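You operate a simulated robot arm through the tools that you are given. There is no shell and no other tool.

You are at the controls of a simulated robot arm. One attempt, no reset.

JOB
Spin the orange-cap and white-cap tubes at MID, then rack them again.
Fine: opposite wells of the small centrifuge, one full run; back into the teal rack; the lid ends shut.

The check looks at the end state, three seconds after you hand in, the way a careful person would. Anything else that was tipped, shoved, dropped, spilled or broken makes it a failure. A push-on lid holds only when it is set on centred and level and pressed home; a screw cap is set on level and turned clockwise until tight.

ROBOT AND FRAMES
A 7-joint arm with a two-finger parallel gripper, fixed in place. Base frame: the origin is at the foot of the arm, x ahead of it, y to its left, z up. Units: cm, degrees, N and s.
With the tool pointing down near the work surface it reaches from about 30 to 70 cm from the base axis. Its first joint turns from -66.0 to 66.0 degrees. Payload 1.57 kg.
The tool frame sits at the grasp point between the pads (the TCP): z along the fingers, y along the line on which they close. The tips reach 3 cm beyond it. The gripper opens to 11 cm. The fingers are 2.4 cm wide and 1.2 cm thick; the gripper's body (4.8 by 11.2 cm) begins 7.8 cm behind the TCP.
Orientation is that of the tool frame in the base frame, as a unit quaternion [x, y, z, w]. With the fingers straight down and closing along the base's y, the tool's x points along the base's -x, its y along +y and its z along -z.

CONTROLS
- The arm moves only by the tool apply_moves. Its argument "commands" is a list of rows, each a list of 7 numbers: the shift along the tool's x, y, z in cm, then the turn, a rotation vector about the tool's x, y, z in rad, then the closure, from 0 (fully open) to 1 (shut). In form: [[dx, dy, dz, ax, ay, az, gripper], ...]. A call has 1 to 20 rows; each row is the pose to reach, as a shift and turn from the pose commanded when the call began, along the tool's axes at that moment. Each row takes 0.2 s and may step no farther than 5 cm and 8.6 degrees from the row before; otherwise, or with a gripper value out of range, the whole call is refused. Where a pose cannot be reached the arm comes as near as it can. A force on the tool above 40 N (or 10 N above the force at the start of the call, whichever is more), or a blocked arm, ends the call early, and 0.2 s more pass. The fingers move at their own pace (about 10.8 cm/s each) and stop on an object; they squeeze with about 29 N. The grip force told is the motor's: it shows also when the fingers shut on nothing. Time passes only in rows, and 0.2 s behind the last, so rows that repeat a pose let the fingers close. The reply holds the time, the measured pose of the TCP, the force on the tool along the base axes, the opening and the grip force, in the units named above and with some noise, with the torque about the TCP (base axes, N m) and any sound that the robot's microphone picked up.
- Cameras (640 x 400 px; columns grow to the right, rows downward): "scene" is fixed at [16.65, -39.23, 140.71]; the picture's right is [0.77, -0.64, 0.00], its down [-0.34, -0.41, -0.85] and it looks along [0.54, 0.65, -0.53] (base axes); focal length 290 px, centre (320, 200). "wrist" rides on the gripper at [7, 1.6, -14.1] in the tool frame; the picture's right is [-0.23, 0.97, 0.00], its down [-0.86, -0.20, -0.48] and it looks along [-0.47, -0.11, 0.88] (tool axes); focal length 222 px, centre (320, 200). There is no depth. A picture from a camera that has moved, and an enlarged one, comes with that camera's place and axes in the base frame and with its lens.
- capture(camera): a new picture of that camera. No time passes.
- enlarge(camera, box): a new picture of the part [left, top, right, bottom] of that camera's present view, enlarged. No time passes.
- job_done(): hands the job in; it is judged then, once.

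Places have to be worked out from the pictures, the camera data and where the tool is seen. Open the gripper and draw the arm clear of the work before you hand the job in, unless the task says otherwise.

The tools are called after "Call:" as name(argument=value, ...) on one line, values as JSON. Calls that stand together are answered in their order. apply_moves: Moves the arm, as the interface text tells. Its arguments: {"type":"object","properties":{"commands":{"type":"array","items":{"type":"array","items":{"type":"number"}}}},"required":["commands"]} The other tools are called the same way: capture (camera) takes a picture; enlarge (camera, box) takes an enlarged picture of a part of a camera's view; job_done () hands the job in.

At the start:

```text
t: 0.0
eef_pos: [42.36, -4.67, 126.67]
ee_rot: [0.0, 1.0, 0.001, 0.0]
force: [1.1, -0.5, -0.9]
torque: [-0.01, -0.01, -0.01]
gripper_width: 11.0
grasp_force: 0.0
```

scene: 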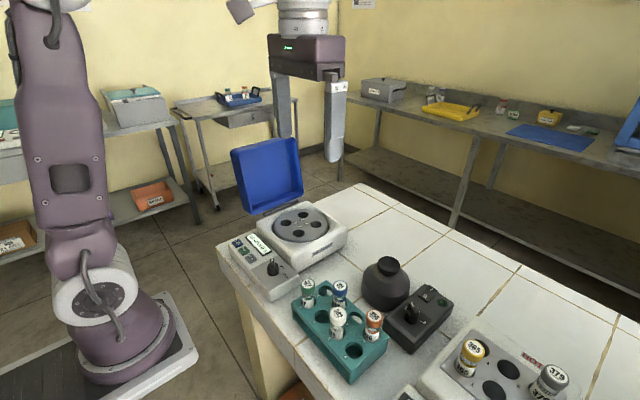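
wrist: 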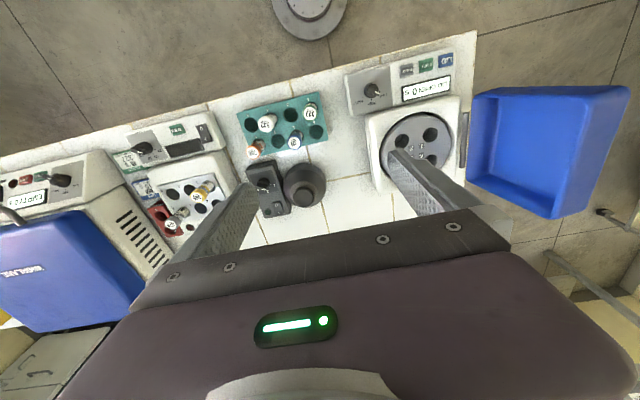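

I start by looking closer at the work area with both cameras to locate the centrifuge, its controls, the rack and the tubes.

Call:
enlarge(camera="scene", box=[210, 190, 370, 310])

Call:
enlarge(camera="scene", box=[270, 250, 460, 390])

Call:
enlarge(camera="wrist", box=[220, 80, 340, 170])

Call:
enlarge(camera="wrist", box=[330, 40, 490, 200])

Call:
enlarge(camera="wrist", box=[0, 100, 240, 280])

```text
3.33 times, centred on (290, 250) of scene
camera zoom: at [16.65, -39.23, 140.71], right [0.77, -0.64, 0.0], down [-0.34, -0.41, -0.85], along [0.54, 0.65, -0.53], focal length 966 px, centre (420, 33)
```

zoom: 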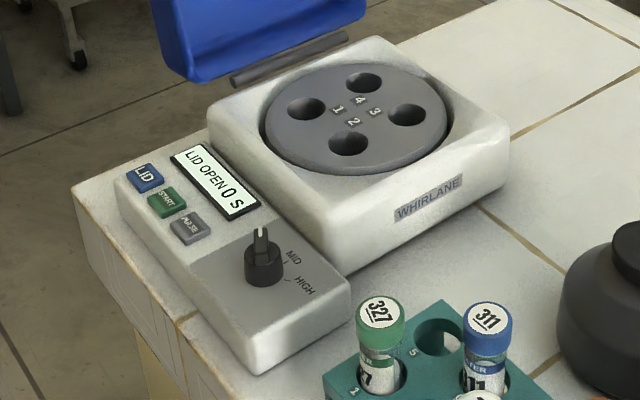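

```text
2.86 times, centred on (365, 320) of scene
camera zoom: at [16.65, -39.23, 140.71], right [0.77, -0.64, 0.0], down [-0.34, -0.41, -0.85], along [0.54, 0.65, -0.53], focal length 828 px, centre (191, -143)
```

zoom: 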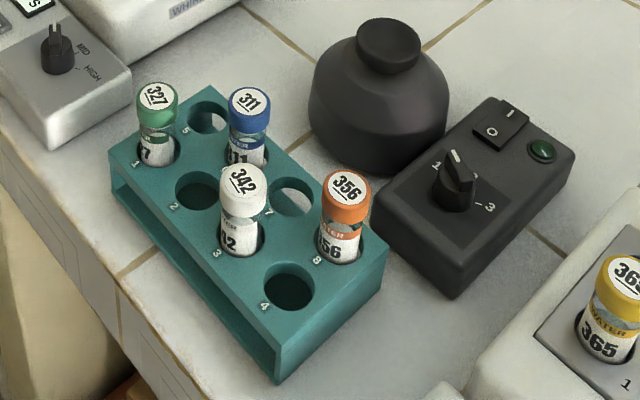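

```text
4.44 times, centred on (280, 125) of wrist
camera zoom: at [35.39, -3.06, 140.72], right [0.23, 0.97, 0.0], down [0.86, -0.2, 0.48], along [0.47, -0.11, -0.88], focal length 987 px, centre (498, 533)
```

zoom: 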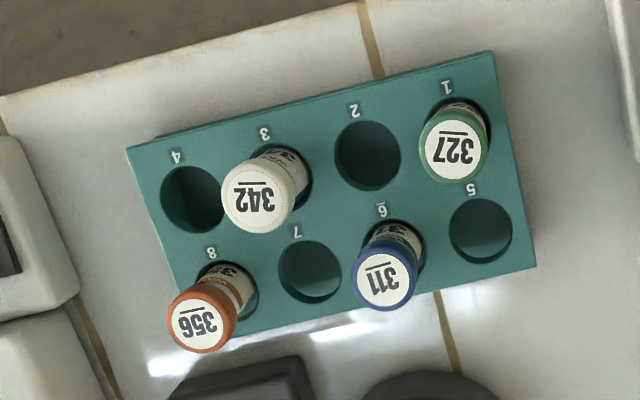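

```text
2.50 times, centred on (410, 120) of wrist
camera zoom: at [35.39, -3.06, 140.72], right [0.23, 0.97, 0.0], down [0.86, -0.2, 0.48], along [0.47, -0.11, -0.88], focal length 555 px, centre (95, 400)
```

zoom: 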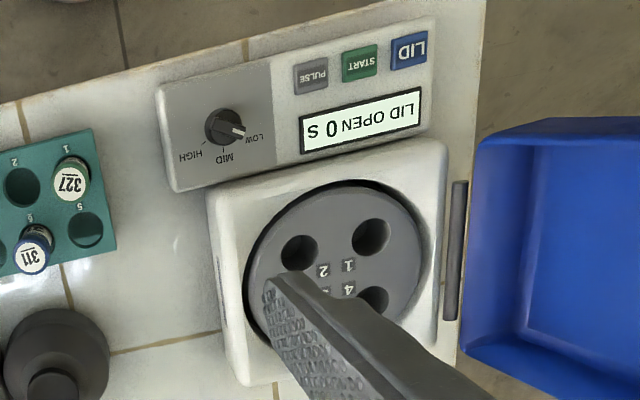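

```text
2.22 times, centred on (120, 190) of wrist
camera zoom: at [35.39, -3.06, 140.72], right [0.23, 0.97, 0.0], down [0.86, -0.2, 0.48], along [0.47, -0.11, -0.88], focal length 494 px, centre (764, 222)
```

zoom: 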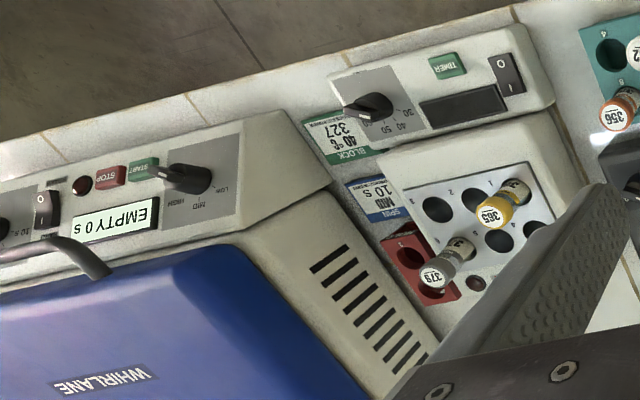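

The tube caps triangulate to roughly orange (45.5, -20, 95) and white (40.8, -15.4, 95), and the rotor to about (55.7, 16.8, 88). I read the cards and small labels before moving.

Call:
enlarge(camera="wrist", box=[130, 140, 190, 190])

Call:
enlarge(camera="wrist", box=[365, 70, 465, 120])

Call:
enlarge(camera="scene", box=[225, 225, 305, 285])

Call:
enlarge(camera="scene", box=[380, 300, 600, 400])

Call:
enlarge(camera="scene", box=[220, 120, 320, 220])

```text
8.00 times, centred on (160, 165) of wrist
camera zoom: at [35.39, -3.06, 140.72], right [0.23, 0.97, 0.0], down [0.86, -0.2, 0.48], along [0.47, -0.11, -0.88], focal length 1777 px, centre (1600, 480)
```

zoom: 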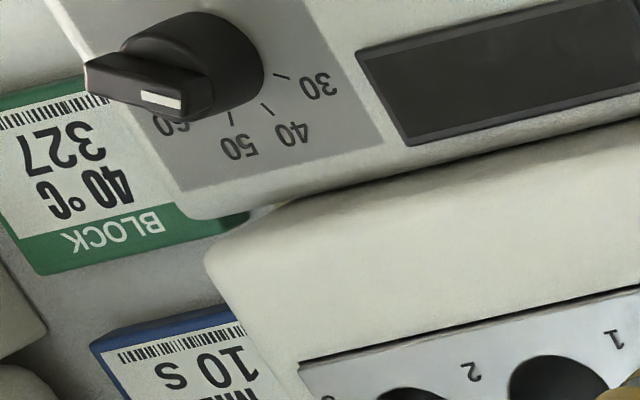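

```text
6.40 times, centred on (415, 95) of wrist
camera zoom: at [35.39, -3.06, 140.72], right [0.23, 0.97, 0.0], down [0.86, -0.2, 0.48], along [0.47, -0.11, -0.88], focal length 1422 px, centre (-288, 872)
```

zoom: 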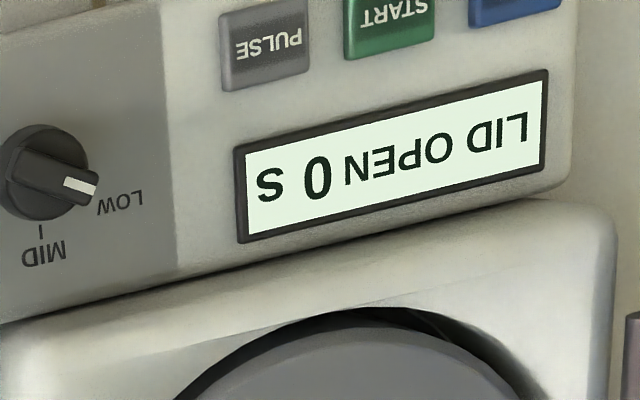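

```text
6.67 times, centred on (265, 255) of scene
camera zoom: at [16.65, -39.23, 140.71], right [0.77, -0.64, 0.0], down [-0.34, -0.41, -0.85], along [0.54, 0.65, -0.53], focal length 1933 px, centre (687, -167)
```

zoom: 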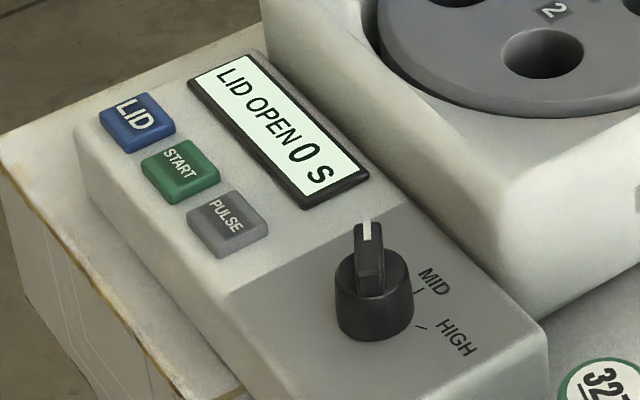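

```text
2.91 times, centred on (490, 350) of scene
camera zoom: at [16.65, -39.23, 140.71], right [0.77, -0.64, 0.0], down [-0.34, -0.41, -0.85], along [0.54, 0.65, -0.53], focal length 843 px, centre (-174, -236)
```

zoom: 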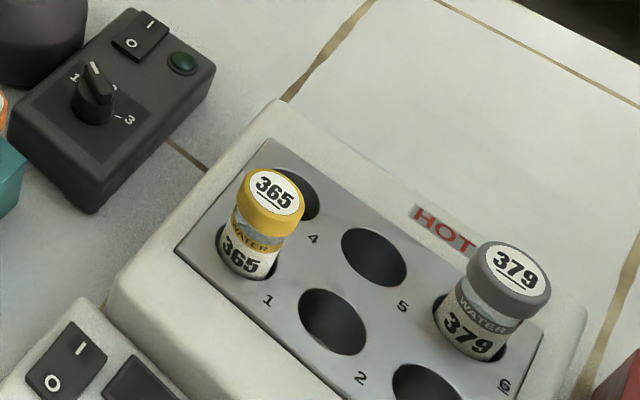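

```text
4.00 times, centred on (270, 170) of scene
camera zoom: at [16.65, -39.23, 140.71], right [0.77, -0.64, 0.0], down [-0.34, -0.41, -0.85], along [0.54, 0.65, -0.53], focal length 1160 px, centre (520, 320)
```

zoom: 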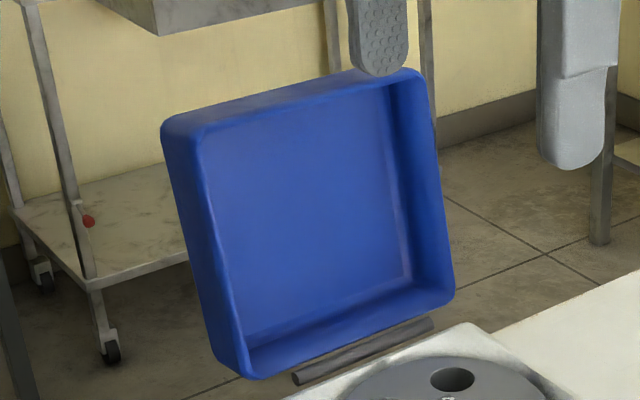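

I move over the rack for a closer look with the wrist camera, staying well above everything.

Call:
apply_moves(commands=[[0.5, -2.4, 2.8, 0, 0, 0, 0], [1, -4.8, 5.6, 0, 0, 0, 0], [1.5, -7.2, 8.4, 0, 0, 0, 0], [2, -9.6, 11.2, 0, 0, 0, 0], [2.4, -12, 14, 0, 0, 0, 0]])

Call:
capture(camera="wrist")

Call:
capture(camera="scene")

```text
t: 1.2
eef_pos: [39.93, -16.5, 112.52]
ee_rot: [0.0, 1.0, 0.0, 0.0]
force: [0.6, 0.3, -0.4]
torque: [0.01, 0.04, 0.01]
gripper_width: 11.0
grasp_force: 0.1
```

```text
taken
camera wrist: at [32.98, -14.94, 126.67], right [0.23, 0.97, 0.0], down [0.85, -0.2, 0.48], along [0.47, -0.11, -0.88], focal length 222 px, centre (320, 200)
```

wrist: 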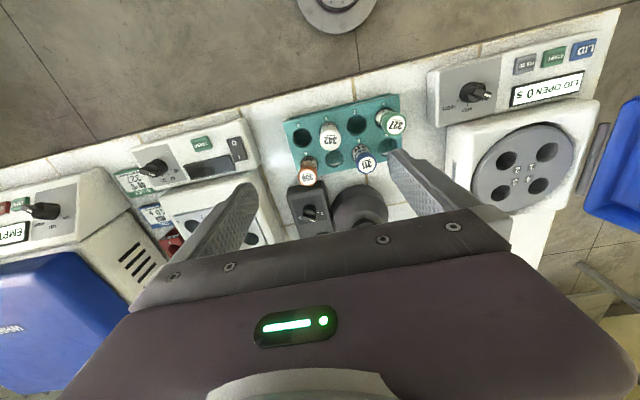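

```text
taken
```

scene: 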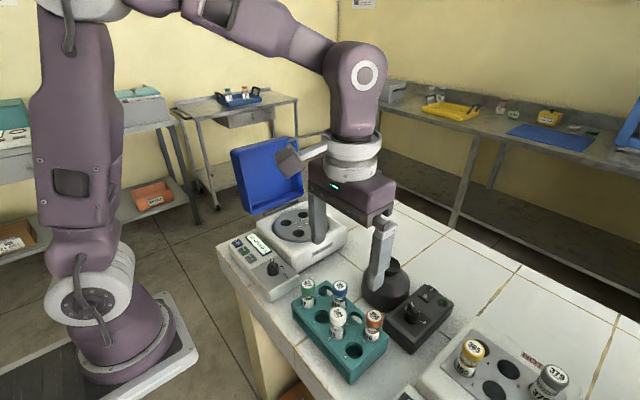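

The rack is in clear view; I enlarge the rack and centrifuge for precise measurement.

Call:
enlarge(camera="wrist", box=[270, 80, 420, 200])

Call:
enlarge(camera="wrist", box=[420, 20, 620, 220])

Call:
enlarge(camera="scene", box=[280, 260, 400, 390])

```text
3.33 times, centred on (345, 140) of wrist
camera zoom: at [32.98, -14.94, 126.67], right [0.23, 0.97, 0.0], down [0.85, -0.2, 0.48], along [0.47, -0.11, -0.88], focal length 740 px, centre (237, 400)
```

zoom: 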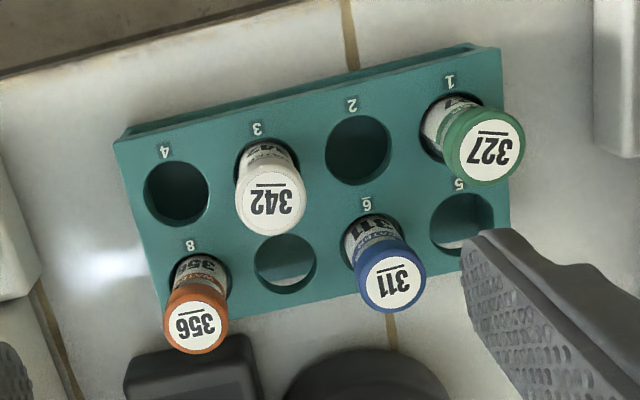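

```text
2.00 times, centred on (520, 120) of wrist
camera zoom: at [32.98, -14.94, 126.67], right [0.23, 0.97, 0.0], down [0.85, -0.2, 0.48], along [0.47, -0.11, -0.88], focal length 444 px, centre (-80, 360)
```

zoom: 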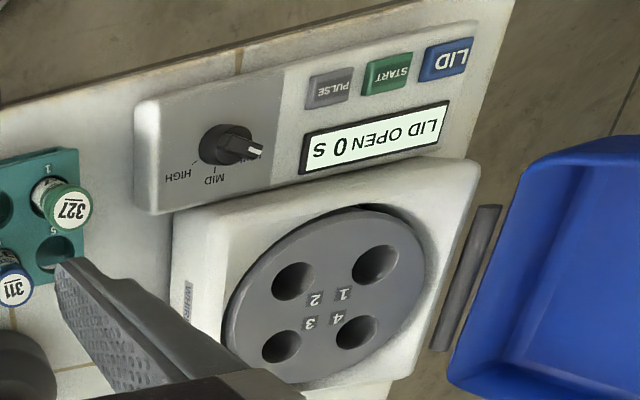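

```text
3.08 times, centred on (340, 325) of scene
camera zoom: at [16.65, -39.23, 140.71], right [0.77, -0.64, 0.0], down [-0.34, -0.41, -0.85], along [0.54, 0.65, -0.53], focal length 892 px, centre (258, -185)
```

zoom: 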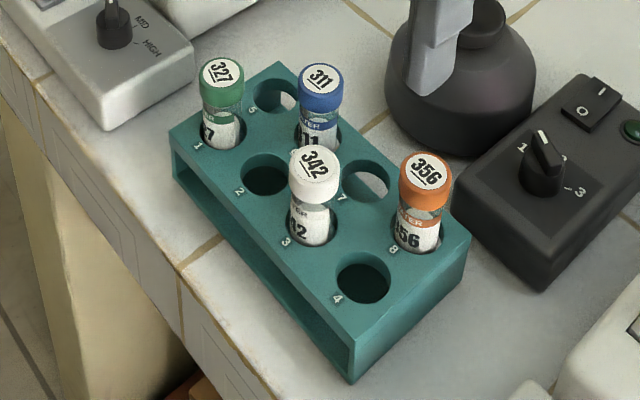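

I estimate the rack top at z≈88.3, with white at (40.8, -15.3) and orange at (45.8, -19.9), cap tops near z 94.7. Next I move over the centrifuge for a closer look, staying at height.

Call:
apply_moves(commands=[[-0.7, 4, 0, 0, 0, 0, 0], [-1.4, 8, 0, 0, 0, 0, 0], [-2.1, 12, 0, 0, 0, 0, 0], [-2.8, 16, 0, 0, 0, 0, 0], [-3.5, 20, 0, 0, 0, 0, 0], [-4.2, 24, 0, 0, 0, 0, 0], [-5, 28, 0, 0, 0, 0, 0]])

Call:
capture(camera="wrist")

Call:
capture(camera="scene")

```text
t: 2.8
eef_pos: [44.97, 11.29, 112.36]
ee_rot: [0.001, 1.0, 0.0, 0.0]
force: [0.6, 0.4, -0.2]
torque: [-0.03, -0.01, 0.01]
gripper_width: 11.0
grasp_force: 0.0
```

```text
taken
camera wrist: at [37.92, 12.92, 126.57], right [0.23, 0.97, 0.0], down [0.85, -0.2, 0.48], along [0.47, -0.11, -0.88], focal length 222 px, centre (320, 200)
```

wrist: 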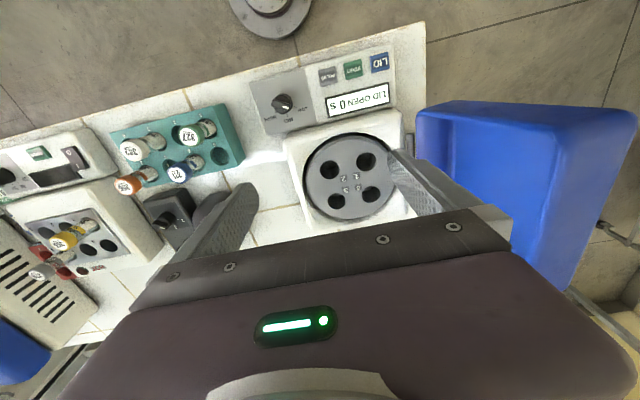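

```text
taken
```

scene: 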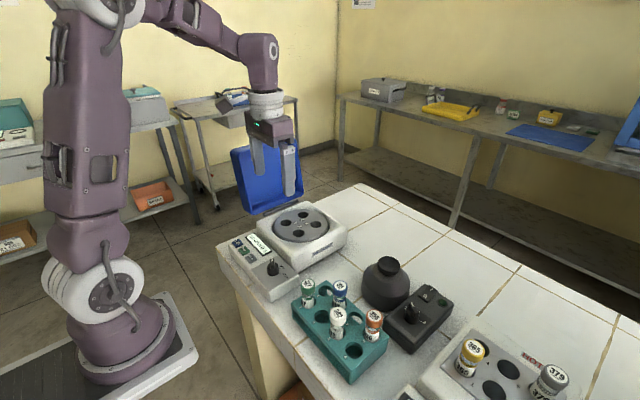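

The rotor and panel are clear now. I enlarge them to measure.

Call:
enlarge(camera="wrist", box=[280, 110, 440, 230])

Call:
enlarge(camera="wrist", box=[240, 40, 400, 140])

Call:
enlarge(camera="wrist", box=[400, 80, 640, 310])

Call:
enlarge(camera="scene", box=[220, 130, 350, 300])

```text
3.33 times, centred on (360, 170) of wrist
camera zoom: at [37.92, 12.92, 126.57], right [0.23, 0.97, 0.0], down [0.85, -0.2, 0.48], along [0.47, -0.11, -0.88], focal length 740 px, centre (187, 300)
```

zoom: 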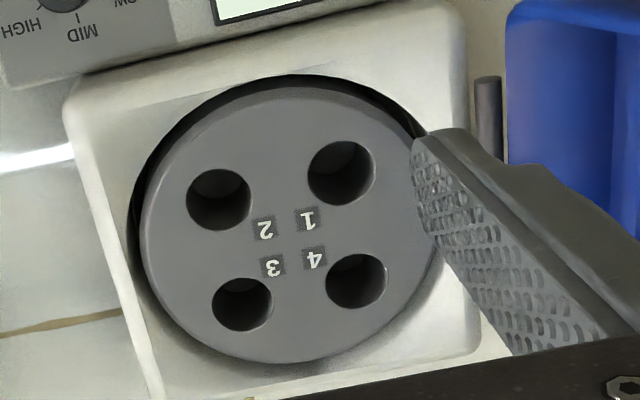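

```text
4.00 times, centred on (320, 90) of wrist
camera zoom: at [37.92, 12.92, 126.57], right [0.23, 0.97, 0.0], down [0.85, -0.2, 0.48], along [0.47, -0.11, -0.88], focal length 888 px, centre (320, 640)
```

zoom: 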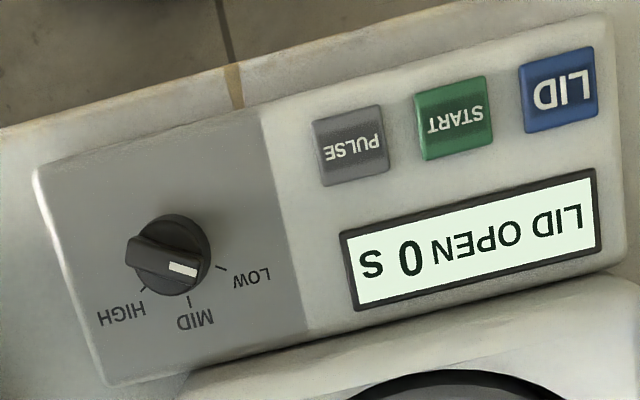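

```text
1.74 times, centred on (520, 195) of wrist
camera zoom: at [37.92, 12.92, 126.57], right [0.23, 0.97, 0.0], down [0.85, -0.2, 0.48], along [0.47, -0.11, -0.88], focal length 386 px, centre (-28, 209)
```

zoom: 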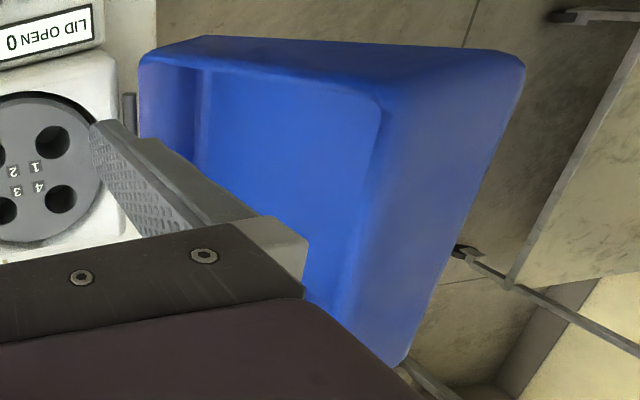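

```text
2.35 times, centred on (285, 215) of scene
camera zoom: at [16.65, -39.23, 140.71], right [0.77, -0.64, 0.0], down [-0.34, -0.41, -0.85], along [0.54, 0.65, -0.53], focal length 682 px, centre (402, 165)
```

zoom: 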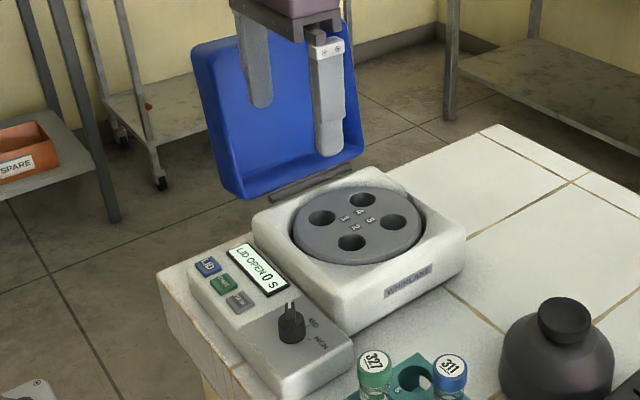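

The rotor is axis-aligned: centre about (54.55, 14.55), top z≈91, wells 6.2 cm apart (1: 51.5,17.65; 2: 51.4,11.45; 3: 57.7,11.45; 4: 57.7,17.65). The knob is near (39.65, 6.6) and points to LOW, about 55° from MID, which faces +x. I go closer above the knob to inspect it.

Call:
apply_moves(commands=[[1.3, -1.2, 2.6, 0, 0, 0, 0.2], [2.6, -2.4, 5.2, 0, 0, 0, 0.4], [3.9, -3.6, 7.8, 0, 0, 0, 0.55], [5.3, -4.7, 10.4, 0, 0, 0, 0.55]])

Call:
capture(camera="wrist")

Call:
enlarge(camera="wrist", box=[240, 60, 440, 200])

Call:
enlarge(camera="scene", box=[220, 220, 320, 310])

```text
t: 3.8
eef_pos: [39.58, 6.55, 101.98]
ee_rot: [0.001, 1.0, 0.0, 0.0]
force: [-0.9, 0.0, -0.8]
torque: [0.0, 0.02, 0.0]
gripper_width: 4.96
grasp_force: 0.0
```

```text
taken
camera wrist: at [32.54, 8.19, 116.09], right [0.23, 0.97, 0.0], down [0.86, -0.2, 0.48], along [0.47, -0.11, -0.88], focal length 222 px, centre (320, 200)
```

wrist: 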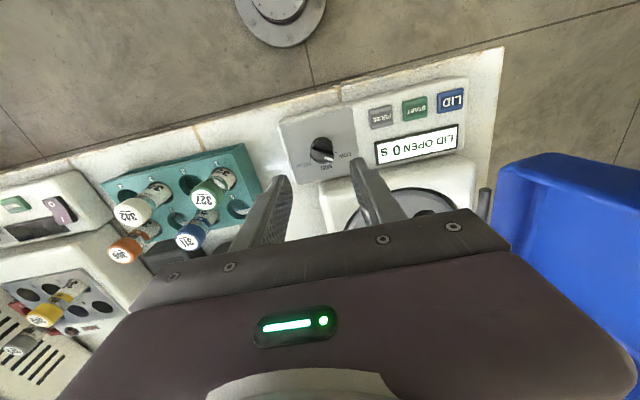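

```text
2.86 times, centred on (340, 130) of wrist
camera zoom: at [32.54, 8.19, 116.09], right [0.23, 0.97, 0.0], down [0.86, -0.2, 0.48], along [0.47, -0.11, -0.88], focal length 635 px, centre (263, 400)
```

zoom: 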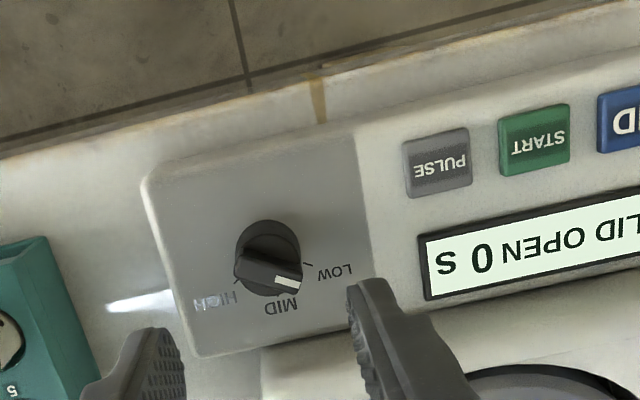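

```text
4.44 times, centred on (270, 265) of scene
camera zoom: at [16.65, -39.23, 140.71], right [0.77, -0.64, 0.0], down [-0.34, -0.41, -0.85], along [0.54, 0.65, -0.53], focal length 1288 px, centre (542, -89)
```

zoom: 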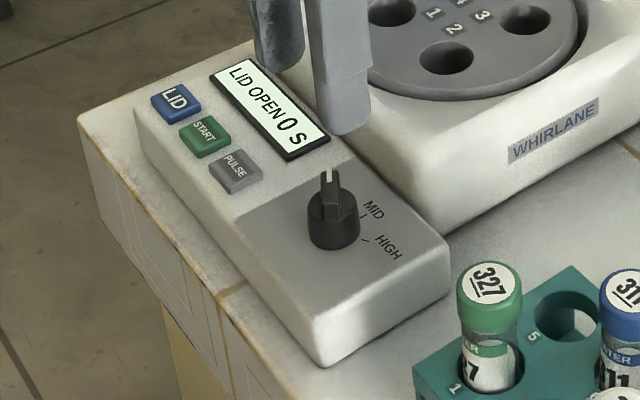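

Wrist triangulation puts the knob axis near (39.9, 6.8). Its grip ridge top is at z≈91.9, its cylinder top at about 90.6, and the pointer is about 58° from +x. I yaw the gripper 58° at height so the fingers will close across the ridge.

Call:
apply_moves(commands=[[-0.05, 0.04, 0, 0, 0, -0.1446, 0.6], [-0.1, 0.08, 0.5, 0, 0, -0.2892, 0.6], [-0.15, 0.12, 1, 0, 0, -0.4338, 0.6], [-0.2, 0.16, 1.5, 0, 0, -0.5784, 0.6], [-0.25, 0.2, 2, 0, 0, -0.723, 0.6], [-0.3, 0.25, 2.5, 0, 0, -0.8676, 0.6], [-0.32, 0.25, 3, 0, 0, -1.012, 0.6]])

Call:
capture(camera="wrist")

Call:
enlarge(camera="wrist", box=[260, 120, 380, 200])

Call:
enlarge(camera="scene", box=[220, 200, 320, 300])

```text
t: 5.4
eef_pos: [39.9, 6.92, 99.14]
ee_rot: [-0.486, 0.874, 0.0, 0.0]
force: [-0.5, -0.1, 0.1]
torque: [-0.01, 0.02, -0.02]
gripper_width: 4.41
grasp_force: 0.0
```

```text
taken
camera wrist: at [34.88, 1.84, 113.23], right [-0.71, 0.71, 0.0], down [0.62, 0.62, 0.48], along [0.34, 0.34, -0.88], focal length 222 px, centre (320, 200)
```

wrist: 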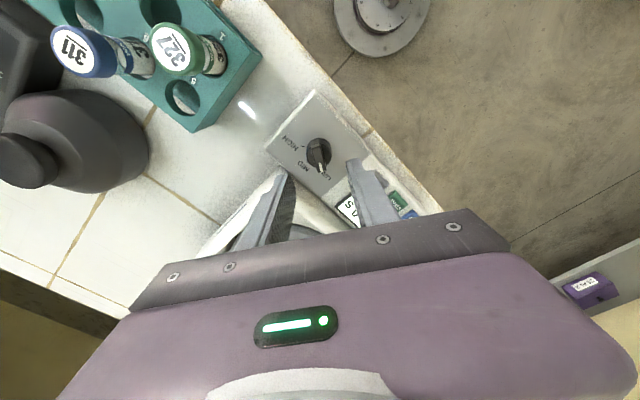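

```text
5.00 times, centred on (320, 160) of wrist
camera zoom: at [34.88, 1.84, 113.23], right [-0.71, 0.71, 0.0], down [0.62, 0.62, 0.48], along [0.34, 0.34, -0.88], focal length 1111 px, centre (320, 400)
```

zoom: 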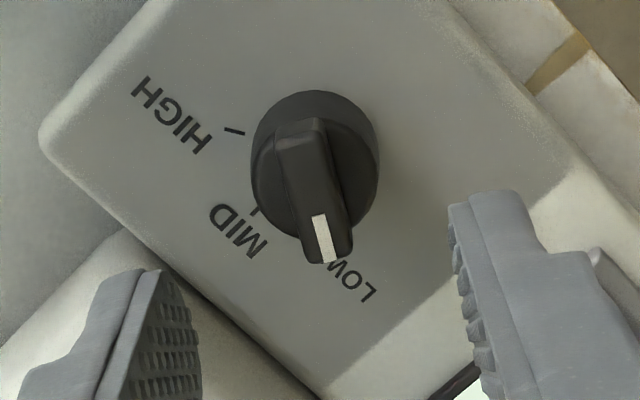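

```text
4.00 times, centred on (270, 250) of scene
camera zoom: at [16.65, -39.23, 140.71], right [0.77, -0.64, 0.0], down [-0.34, -0.41, -0.85], along [0.54, 0.65, -0.53], focal length 1160 px, centre (520, 0)
```

zoom: 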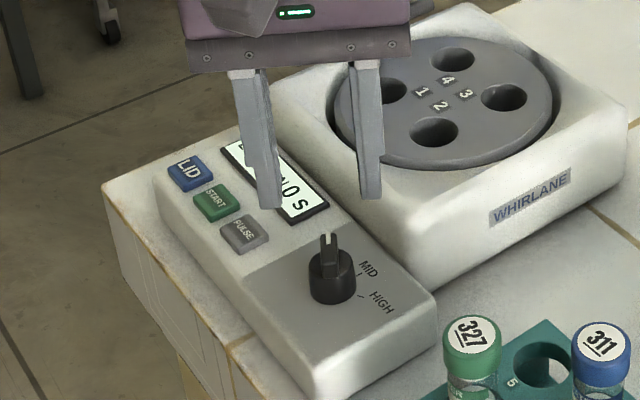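

The ridge lines up with the finger plane, sitting at about (0.3, -0.1) in the tool frame. I correct that offset, descend to TCP z≈93.7 and close on the ridge.

Call:
apply_moves(commands=[[0.3, -0.1, 1.5, 0, 0, 0, 0.6], [0.3, -0.1, 3, 0, 0, 0, 0.6], [0.3, -0.1, 4.3, 0, 0, 0, 0.6], [0.3, -0.1, 5.4, 0, 0, 0, 0.6], [0.3, -0.1, 5.4, 0, 0, 0, 0.8], [0.3, -0.1, 5.4, 0, 0, 0, 1], [0.3, -0.1, 5.4, 0, 0, 0, 1]])

Call:
capture(camera="wrist")

Call:
enlarge(camera="scene", box=[220, 200, 320, 300])

```text
t: 7.0
eef_pos: [39.99, 6.63, 93.81]
ee_rot: [-0.484, 0.875, 0.0, -0.001]
force: [-13.4, 9.3, -2.3]
torque: [0.45, 0.31, 0.0]
gripper_width: 2.6
grasp_force: 36.9
```

```text
taken
camera wrist: at [34.81, 1.6, 107.86], right [-0.71, 0.71, 0.0], down [0.62, 0.62, 0.48], along [0.34, 0.34, -0.88], focal length 222 px, centre (320, 200)
```

wrist: 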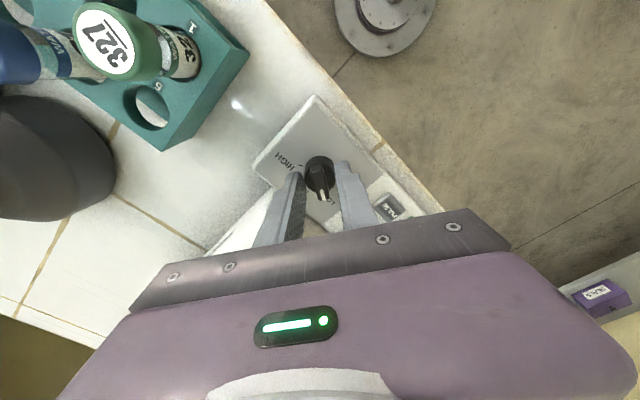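

```text
4.00 times, centred on (270, 250) of scene
camera zoom: at [16.62, -39.21, 140.72], right [0.77, -0.64, 0.0], down [-0.34, -0.41, -0.85], along [0.54, 0.65, -0.53], focal length 1160 px, centre (520, 0)
```

zoom: 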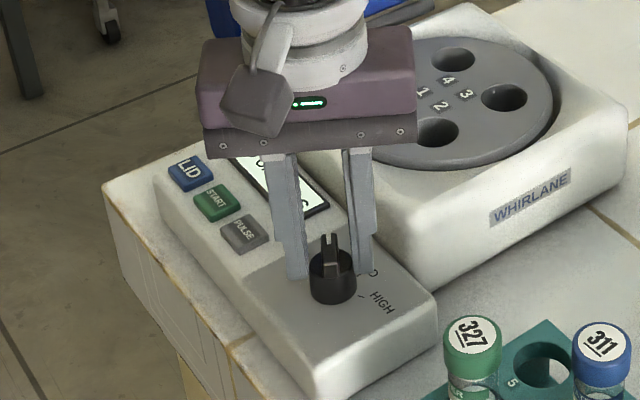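

The fingers hold the 2.6 cm knob body, with a sideways force of about 16 N along tool +y. I shift slightly +y to relieve it, then turn 58° clockwise (seen from above) to MID.

Call:
apply_moves(commands=[[0, 0.12, 0, 0, 0, 0, 1], [0, 0.12, 0, 0, 0, 0.127, 1], [0, 0.12, 0, 0, 0, 0.254, 1], [0, 0.12, 0, 0, 0, 0.381, 1], [0, 0.12, 0, 0, 0, 0.508, 1], [0, 0.12, 0, 0, 0, 0.635, 1], [0, 0.12, 0, 0, 0, 0.762, 1], [0, 0.12, 0, 0, 0, 0.889, 1], [0, 0.12, 0, 0, 0, 1.012, 1], [0, 0.12, 0, 0, 0, 1.012, 1]])

Call:
capture(camera="wrist")

Call:
enlarge(camera="wrist", box=[260, 120, 380, 200])

Call:
enlarge(camera="scene", box=[220, 200, 320, 300])

```text
t: 9.2
eef_pos: [39.86, 6.66, 93.82]
ee_rot: [0.0, 1.0, 0.0, 0.0]
force: [-6.0, 23.1, -15.5]
torque: [0.62, 0.6, 0.01]
gripper_width: 2.59
grasp_force: 37.6
```

```text
taken
camera wrist: at [32.86, 8.32, 107.93], right [0.23, 0.97, 0.0], down [0.86, -0.2, 0.48], along [0.47, -0.11, -0.88], focal length 222 px, centre (320, 200)
```

wrist: 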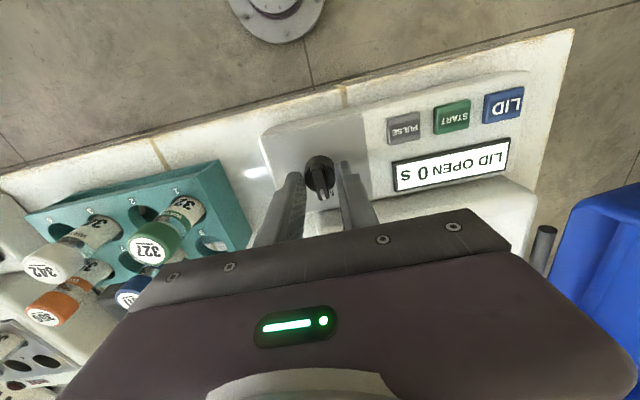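

```text
5.00 times, centred on (320, 160) of wrist
camera zoom: at [32.86, 8.32, 107.93], right [0.23, 0.97, 0.0], down [0.86, -0.2, 0.48], along [0.47, -0.11, -0.88], focal length 1111 px, centre (320, 400)
```

zoom: 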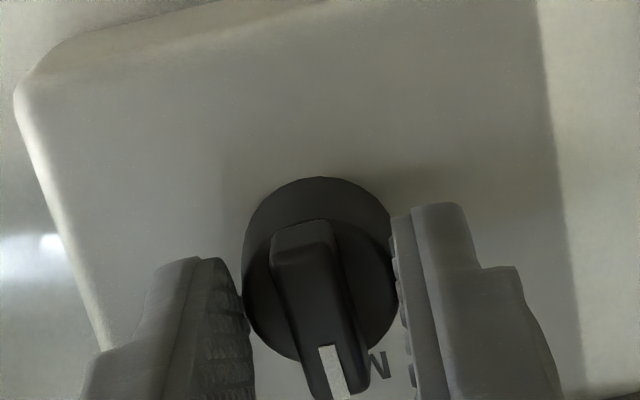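

```text
4.00 times, centred on (270, 250) of scene
camera zoom: at [16.66, -39.17, 140.73], right [0.77, -0.64, 0.0], down [-0.34, -0.41, -0.85], along [0.54, 0.65, -0.53], focal length 1160 px, centre (520, 0)
```

zoom: 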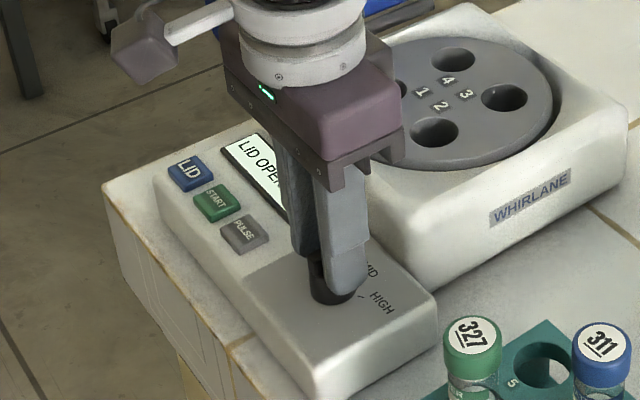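

The knob followed the turn and its pointer now faces +x. I open the fingers, rise, and check it against the MID mark.

Call:
apply_moves(commands=[[0, 0.1, 0, 0, 0, 0, 0.9], [0, 0.1, 0, 0, 0, 0, 0.65], [0, 0.1, -0.5, 0, 0, 0, 0.6], [0, 0.1, -3, 0, 0, 0, 0.6], [0, 0.1, -6, 0, 0, 0, 0.6], [2, 0.1, -9, 0, 0, 0, 0.6]])

Call:
enlarge(camera="wrist", box=[280, 60, 480, 220])

Call:
enlarge(camera="scene", box=[220, 200, 320, 300])

```text
t: 10.6
eef_pos: [37.79, 6.72, 102.83]
ee_rot: [0.0, 1.0, 0.0, 0.0]
force: [0.5, 0.7, -0.5]
torque: [0.02, 0.0, -0.03]
gripper_width: 4.39
grasp_force: 0.1
```

```text
2.50 times, centred on (380, 140) of wrist
camera zoom: at [30.79, 8.31, 116.98], right [0.23, 0.97, 0.0], down [0.86, -0.2, 0.48], along [0.47, -0.11, -0.88], focal length 555 px, centre (170, 350)
```

zoom: 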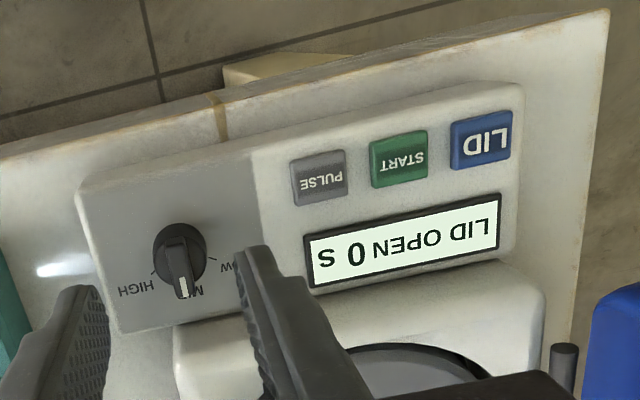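

```text
4.00 times, centred on (270, 250) of scene
camera zoom: at [16.65, -39.23, 140.71], right [0.77, -0.64, 0.0], down [-0.34, -0.41, -0.85], along [0.54, 0.65, -0.53], focal length 1160 px, centre (520, 0)
```

zoom: 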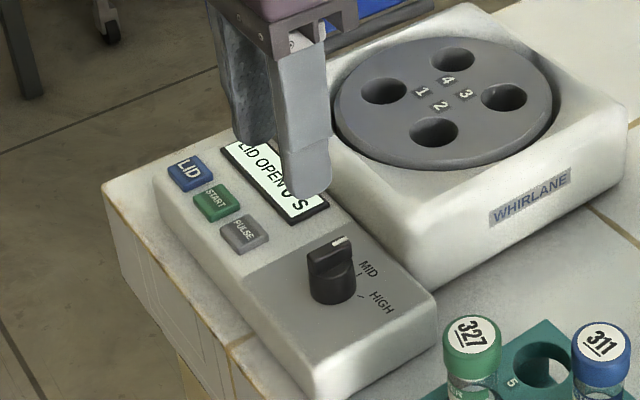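

The pointer sits on MID. I now move above the white-cap tube, at a height clear of the other caps, with the fingers opened to about 6 cm.

Call:
apply_moves(commands=[[-0.6, -4.4, -0.5, 0, 0, 0, 0.5], [-1.2, -8.8, -0.5, 0, 0, 0, 0.46], [-1.8, -13.2, -0.5, 0, 0, 0, 0.46], [-2.4, -17.6, -0.5, 0, 0, 0, 0.46], [-3.05, -22, 0, 0, 0, 0, 0.46]])

Call:
capture(camera="wrist")

Call:
enlarge(camera="wrist", box=[240, 80, 420, 230])

Call:
enlarge(camera="scene", box=[280, 240, 400, 380])

```text
t: 11.8
eef_pos: [40.93, -15.15, 102.85]
ee_rot: [0.0, 1.0, 0.0, 0.0]
force: [0.6, -0.3, -0.1]
torque: [-0.01, -0.01, 0.0]
gripper_width: 5.95
grasp_force: 0.1
```

```text
taken
camera wrist: at [33.97, -13.62, 116.92], right [0.23, 0.97, 0.0], down [0.86, -0.2, 0.48], along [0.47, -0.11, -0.88], focal length 222 px, centre (320, 200)
```

wrist: 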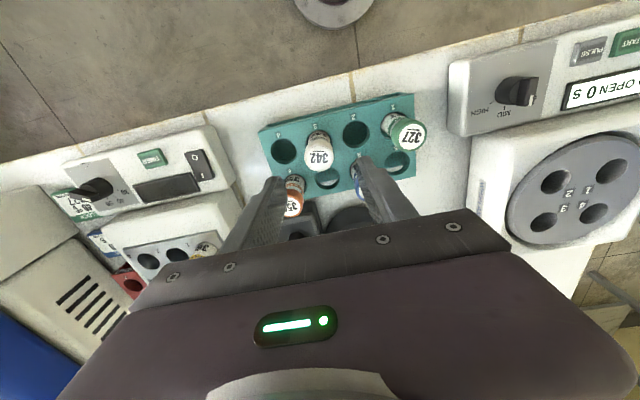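

```text
2.67 times, centred on (330, 155) of wrist
camera zoom: at [33.97, -13.62, 116.92], right [0.23, 0.97, 0.0], down [0.86, -0.2, 0.48], along [0.47, -0.11, -0.88], focal length 592 px, centre (293, 320)
```

zoom: 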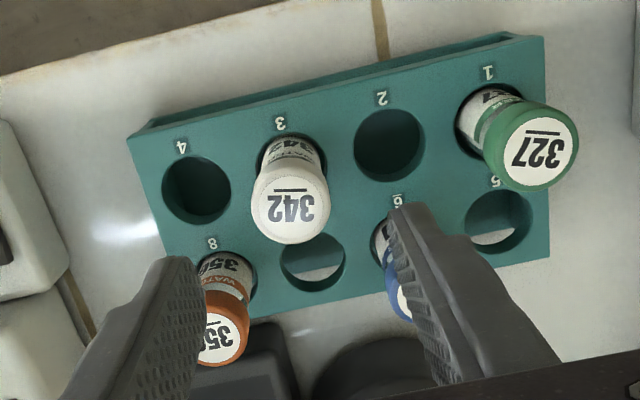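

```text
2.86 times, centred on (340, 310) of scene
camera zoom: at [16.65, -39.23, 140.71], right [0.77, -0.64, 0.0], down [-0.34, -0.41, -0.85], along [0.54, 0.65, -0.53], focal length 828 px, centre (263, -114)
```

zoom: 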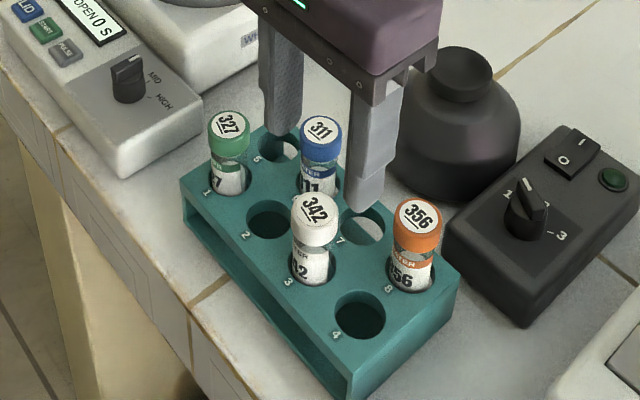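

The white cap is nearly centred under the tool, about 0.1 cm toward +x. I descend to TCP z≈93 around the cap, with the tips just above the rack plate, and grip.

Call:
apply_moves(commands=[[-0.1, 0, 2.5, 0, 0, 0, 0.46], [-0.1, 0, 5, 0, 0, 0, 0.46], [-0.1, 0, 7.5, 0, 0, 0, 0.46], [-0.1, 0, 9, 0, 0, 0, 0.46], [-0.1, 0, 9.8, 0, 0, 0, 0.46], [-0.1, 0, 9.8, 0, 0, 0, 0.6]])

Call:
capture(camera="wrist")

Call:
enlarge(camera="scene", box=[280, 240, 400, 380])

```text
t: 13.2
eef_pos: [41.0, -15.25, 93.09]
ee_rot: [0.0, 1.0, 0.0, 0.0]
force: [-0.4, -0.6, 1.1]
torque: [-0.01, 0.01, -0.02]
gripper_width: 4.42
grasp_force: 0.0
```

```text
taken
camera wrist: at [33.98, -13.64, 107.2], right [0.23, 0.97, 0.0], down [0.86, -0.2, 0.48], along [0.47, -0.11, -0.88], focal length 222 px, centre (320, 200)
```

wrist: 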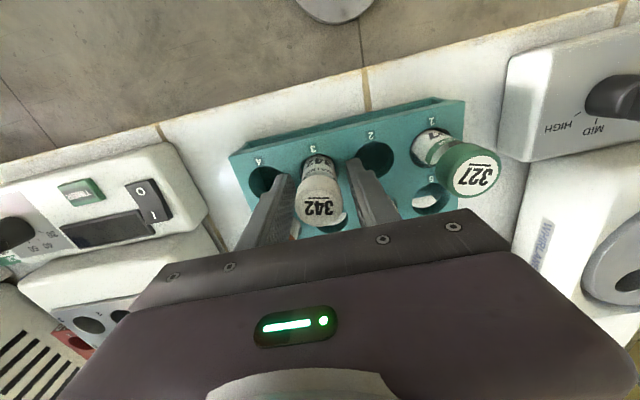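

```text
2.86 times, centred on (340, 310) of scene
camera zoom: at [16.65, -39.23, 140.71], right [0.77, -0.64, 0.0], down [-0.34, -0.41, -0.85], along [0.54, 0.65, -0.53], focal length 828 px, centre (263, -114)
```

zoom: 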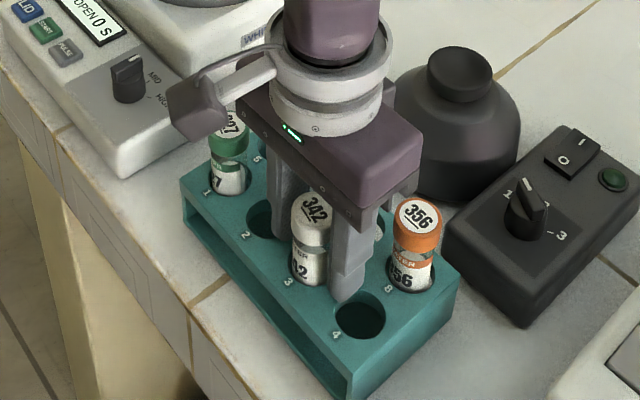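

The cap is centred between the fingers. I close on it, then lift slowly.

Call:
apply_moves(commands=[[0, 0, 0, 0, 0, 0, 0.8], [0, 0, 0, 0, 0, 0, 1], [0, 0, 0, 0, 0, 0, 1], [0, 0, 0, 0, 0, 0, 1]])

Call:
capture(camera="wrist")

```text
t: 14.2
eef_pos: [40.98, -15.2, 93.06]
ee_rot: [0.0, 1.0, -0.001, 0.001]
force: [0.6, 0.1, -1.0]
torque: [0.02, 0.01, -0.01]
gripper_width: 2.83
grasp_force: 29.1
```

```text
taken
camera wrist: at [33.98, -13.64, 107.22], right [0.23, 0.97, 0.0], down [0.86, -0.2, 0.48], along [0.47, -0.11, -0.88], focal length 222 px, centre (320, 200)
```

wrist: 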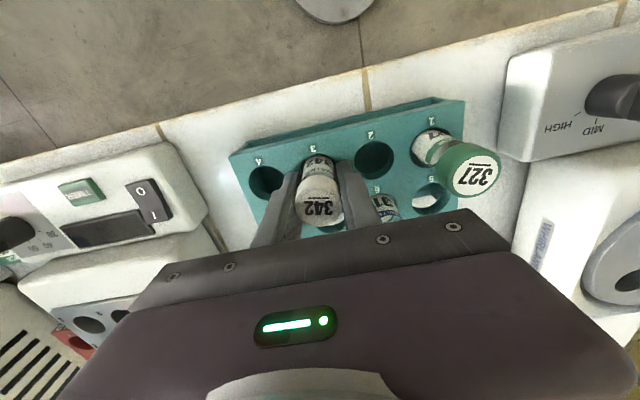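

Gripped at 2.83 cm wide; the seated pose is TCP (40.98, -15.2, 93.06). I lift straight up 14 cm.

Call:
apply_moves(commands=[[0, 0, -1, 0, 0, 0, 1], [0, 0, -2.5, 0, 0, 0, 1], [0, 0, -4.5, 0, 0, 0, 1], [0, 0, -7, 0, 0, 0, 1], [0, 0, -9.5, 0, 0, 0, 1], [0, 0, -12, 0, 0, 0, 1], [0, 0, -14, 0, 0, 0, 1]])

Call:
capture(camera="wrist")

Call:
enlarge(camera="scene", box=[270, 190, 410, 380])

```text
t: 15.8
eef_pos: [41.08, -15.28, 107.03]
ee_rot: [0.001, 1.0, -0.001, 0.0]
force: [-0.9, -0.3, 0.0]
torque: [-0.03, 0.0, -0.02]
gripper_width: 2.84
grasp_force: 29.2
```

```text
taken
camera wrist: at [34.07, -13.63, 121.18], right [0.23, 0.97, 0.0], down [0.86, -0.2, 0.48], along [0.47, -0.11, -0.88], focal length 222 px, centre (320, 200)
```

wrist: 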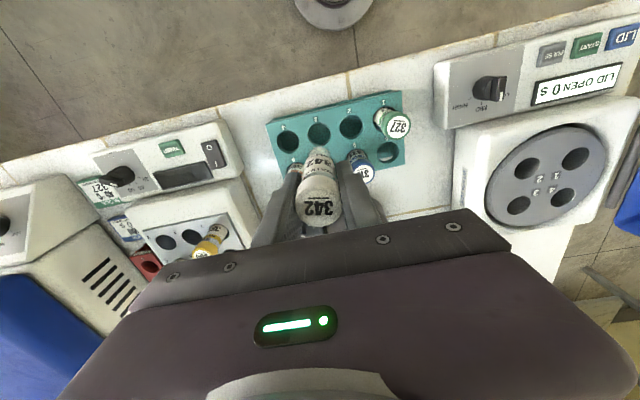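

```text
2.11 times, centred on (340, 285) of scene
camera zoom: at [16.65, -39.23, 140.71], right [0.77, -0.64, 0.0], down [-0.34, -0.41, -0.85], along [0.54, 0.65, -0.53], focal length 610 px, centre (278, 21)
```

zoom: 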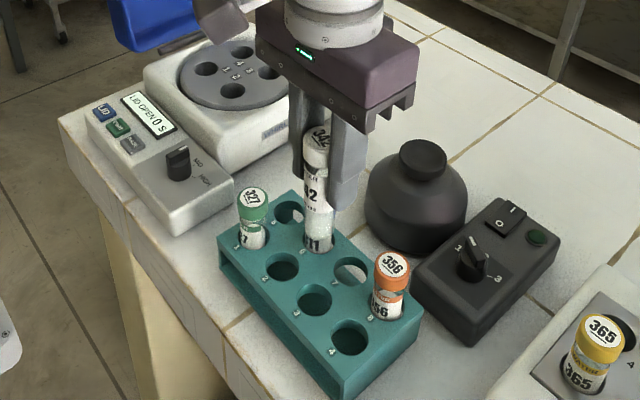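

The tube hangs straight with its bottom near z≈99.5, above the other caps. I carry it to above well 2 at about (51.4, 11.45).

Call:
apply_moves(commands=[[-1.7, 4.45, 0, 0, 0, 0, 1], [-3.4, 8.9, 0, 0, 0, 0, 1], [-5.1, 13.35, 0, 0, 0, 0, 1], [-6.8, 17.8, 0, 0, 0, 0, 1], [-8.5, 22.25, 0, 0, 0, 0, 1], [-10.3, 26.7, 0, 0, 0, 0, 1]])

Call:
capture(camera="wrist")

Call:
enlarge(camera="wrist", box=[240, 80, 440, 240])

Call:
enlarge(camera="scene", box=[210, 120, 370, 280])

```text
t: 17.2
eef_pos: [51.34, 11.3, 107.08]
ee_rot: [0.001, 1.0, 0.0, 0.0]
force: [-0.2, 1.5, -0.4]
torque: [-0.03, 0.0, 0.03]
gripper_width: 2.81
grasp_force: 29.1
```

```text
taken
camera wrist: at [44.44, 13.01, 121.17], right [0.23, 0.97, 0.0], down [0.85, -0.2, 0.48], along [0.47, -0.11, -0.88], focal length 222 px, centre (320, 200)
```

wrist: 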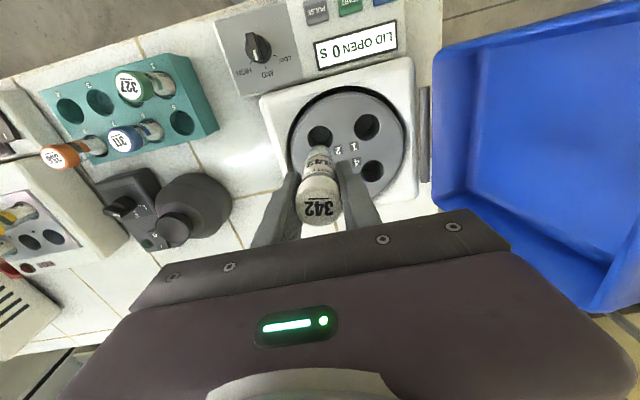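

```text
2.50 times, centred on (340, 160) of wrist
camera zoom: at [44.44, 13.01, 121.17], right [0.23, 0.97, 0.0], down [0.85, -0.2, 0.48], along [0.47, -0.11, -0.88], focal length 555 px, centre (270, 300)
```

zoom: 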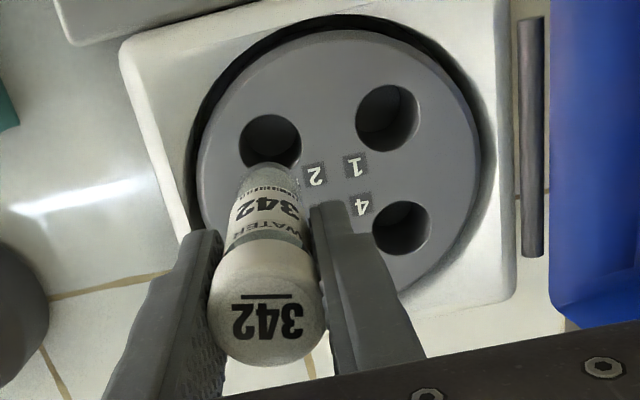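

```text
2.50 times, centred on (290, 200) of scene
camera zoom: at [16.65, -39.23, 140.71], right [0.77, -0.64, 0.0], down [-0.34, -0.41, -0.85], along [0.54, 0.65, -0.53], focal length 725 px, centre (395, 200)
```

zoom: 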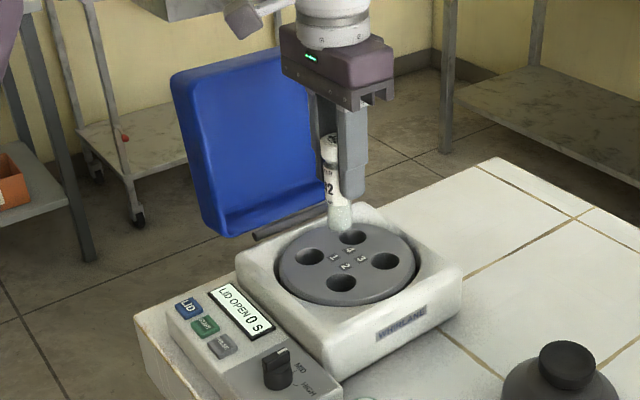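

The tube hangs over well 2. I lower it so its bottom is about 2 cm above the rotor, to compare it directly with the well opening.

Call:
apply_moves(commands=[[0.1, 0.1, 2, 0, 0, 0, 1], [0.2, 0.1, 4, 0, 0, 0, 1], [0.2, 0.1, 5.5, 0, 0, 0, 1]])

Call:
enlarge(camera="wrist", box=[240, 100, 400, 220])

Call:
enlarge(camera="scene", box=[240, 170, 340, 260])

```text
t: 18.0
eef_pos: [51.11, 11.39, 101.52]
ee_rot: [-0.001, 1.0, 0.0, 0.0]
force: [-0.3, -0.3, 0.0]
torque: [-0.02, 0.0, -0.01]
gripper_width: 2.82
grasp_force: 28.9
```

```text
3.33 times, centred on (320, 160) of wrist
camera zoom: at [44.11, 13.04, 115.72], right [0.23, 0.97, 0.0], down [0.85, -0.2, 0.48], along [0.47, -0.11, -0.88], focal length 740 px, centre (320, 333)
```

zoom: 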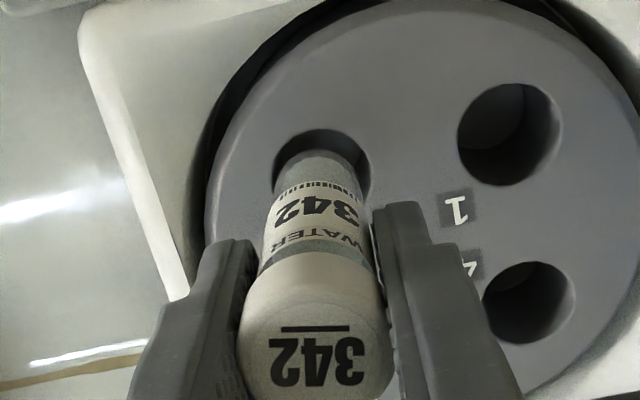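

```text
4.44 times, centred on (290, 215) of scene
camera zoom: at [16.65, -39.23, 140.71], right [0.77, -0.64, 0.0], down [-0.34, -0.41, -0.85], along [0.54, 0.65, -0.53], focal length 1288 px, centre (453, 133)
```

zoom: 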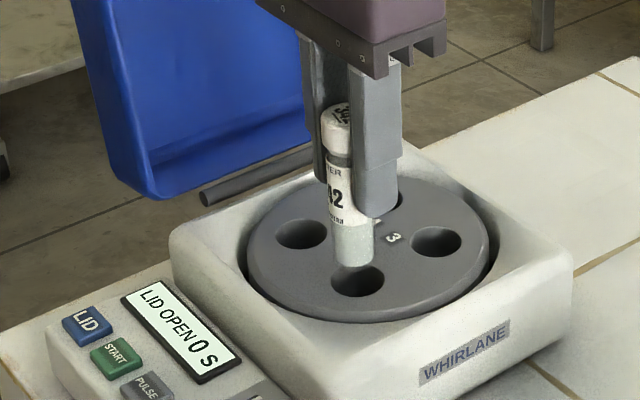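

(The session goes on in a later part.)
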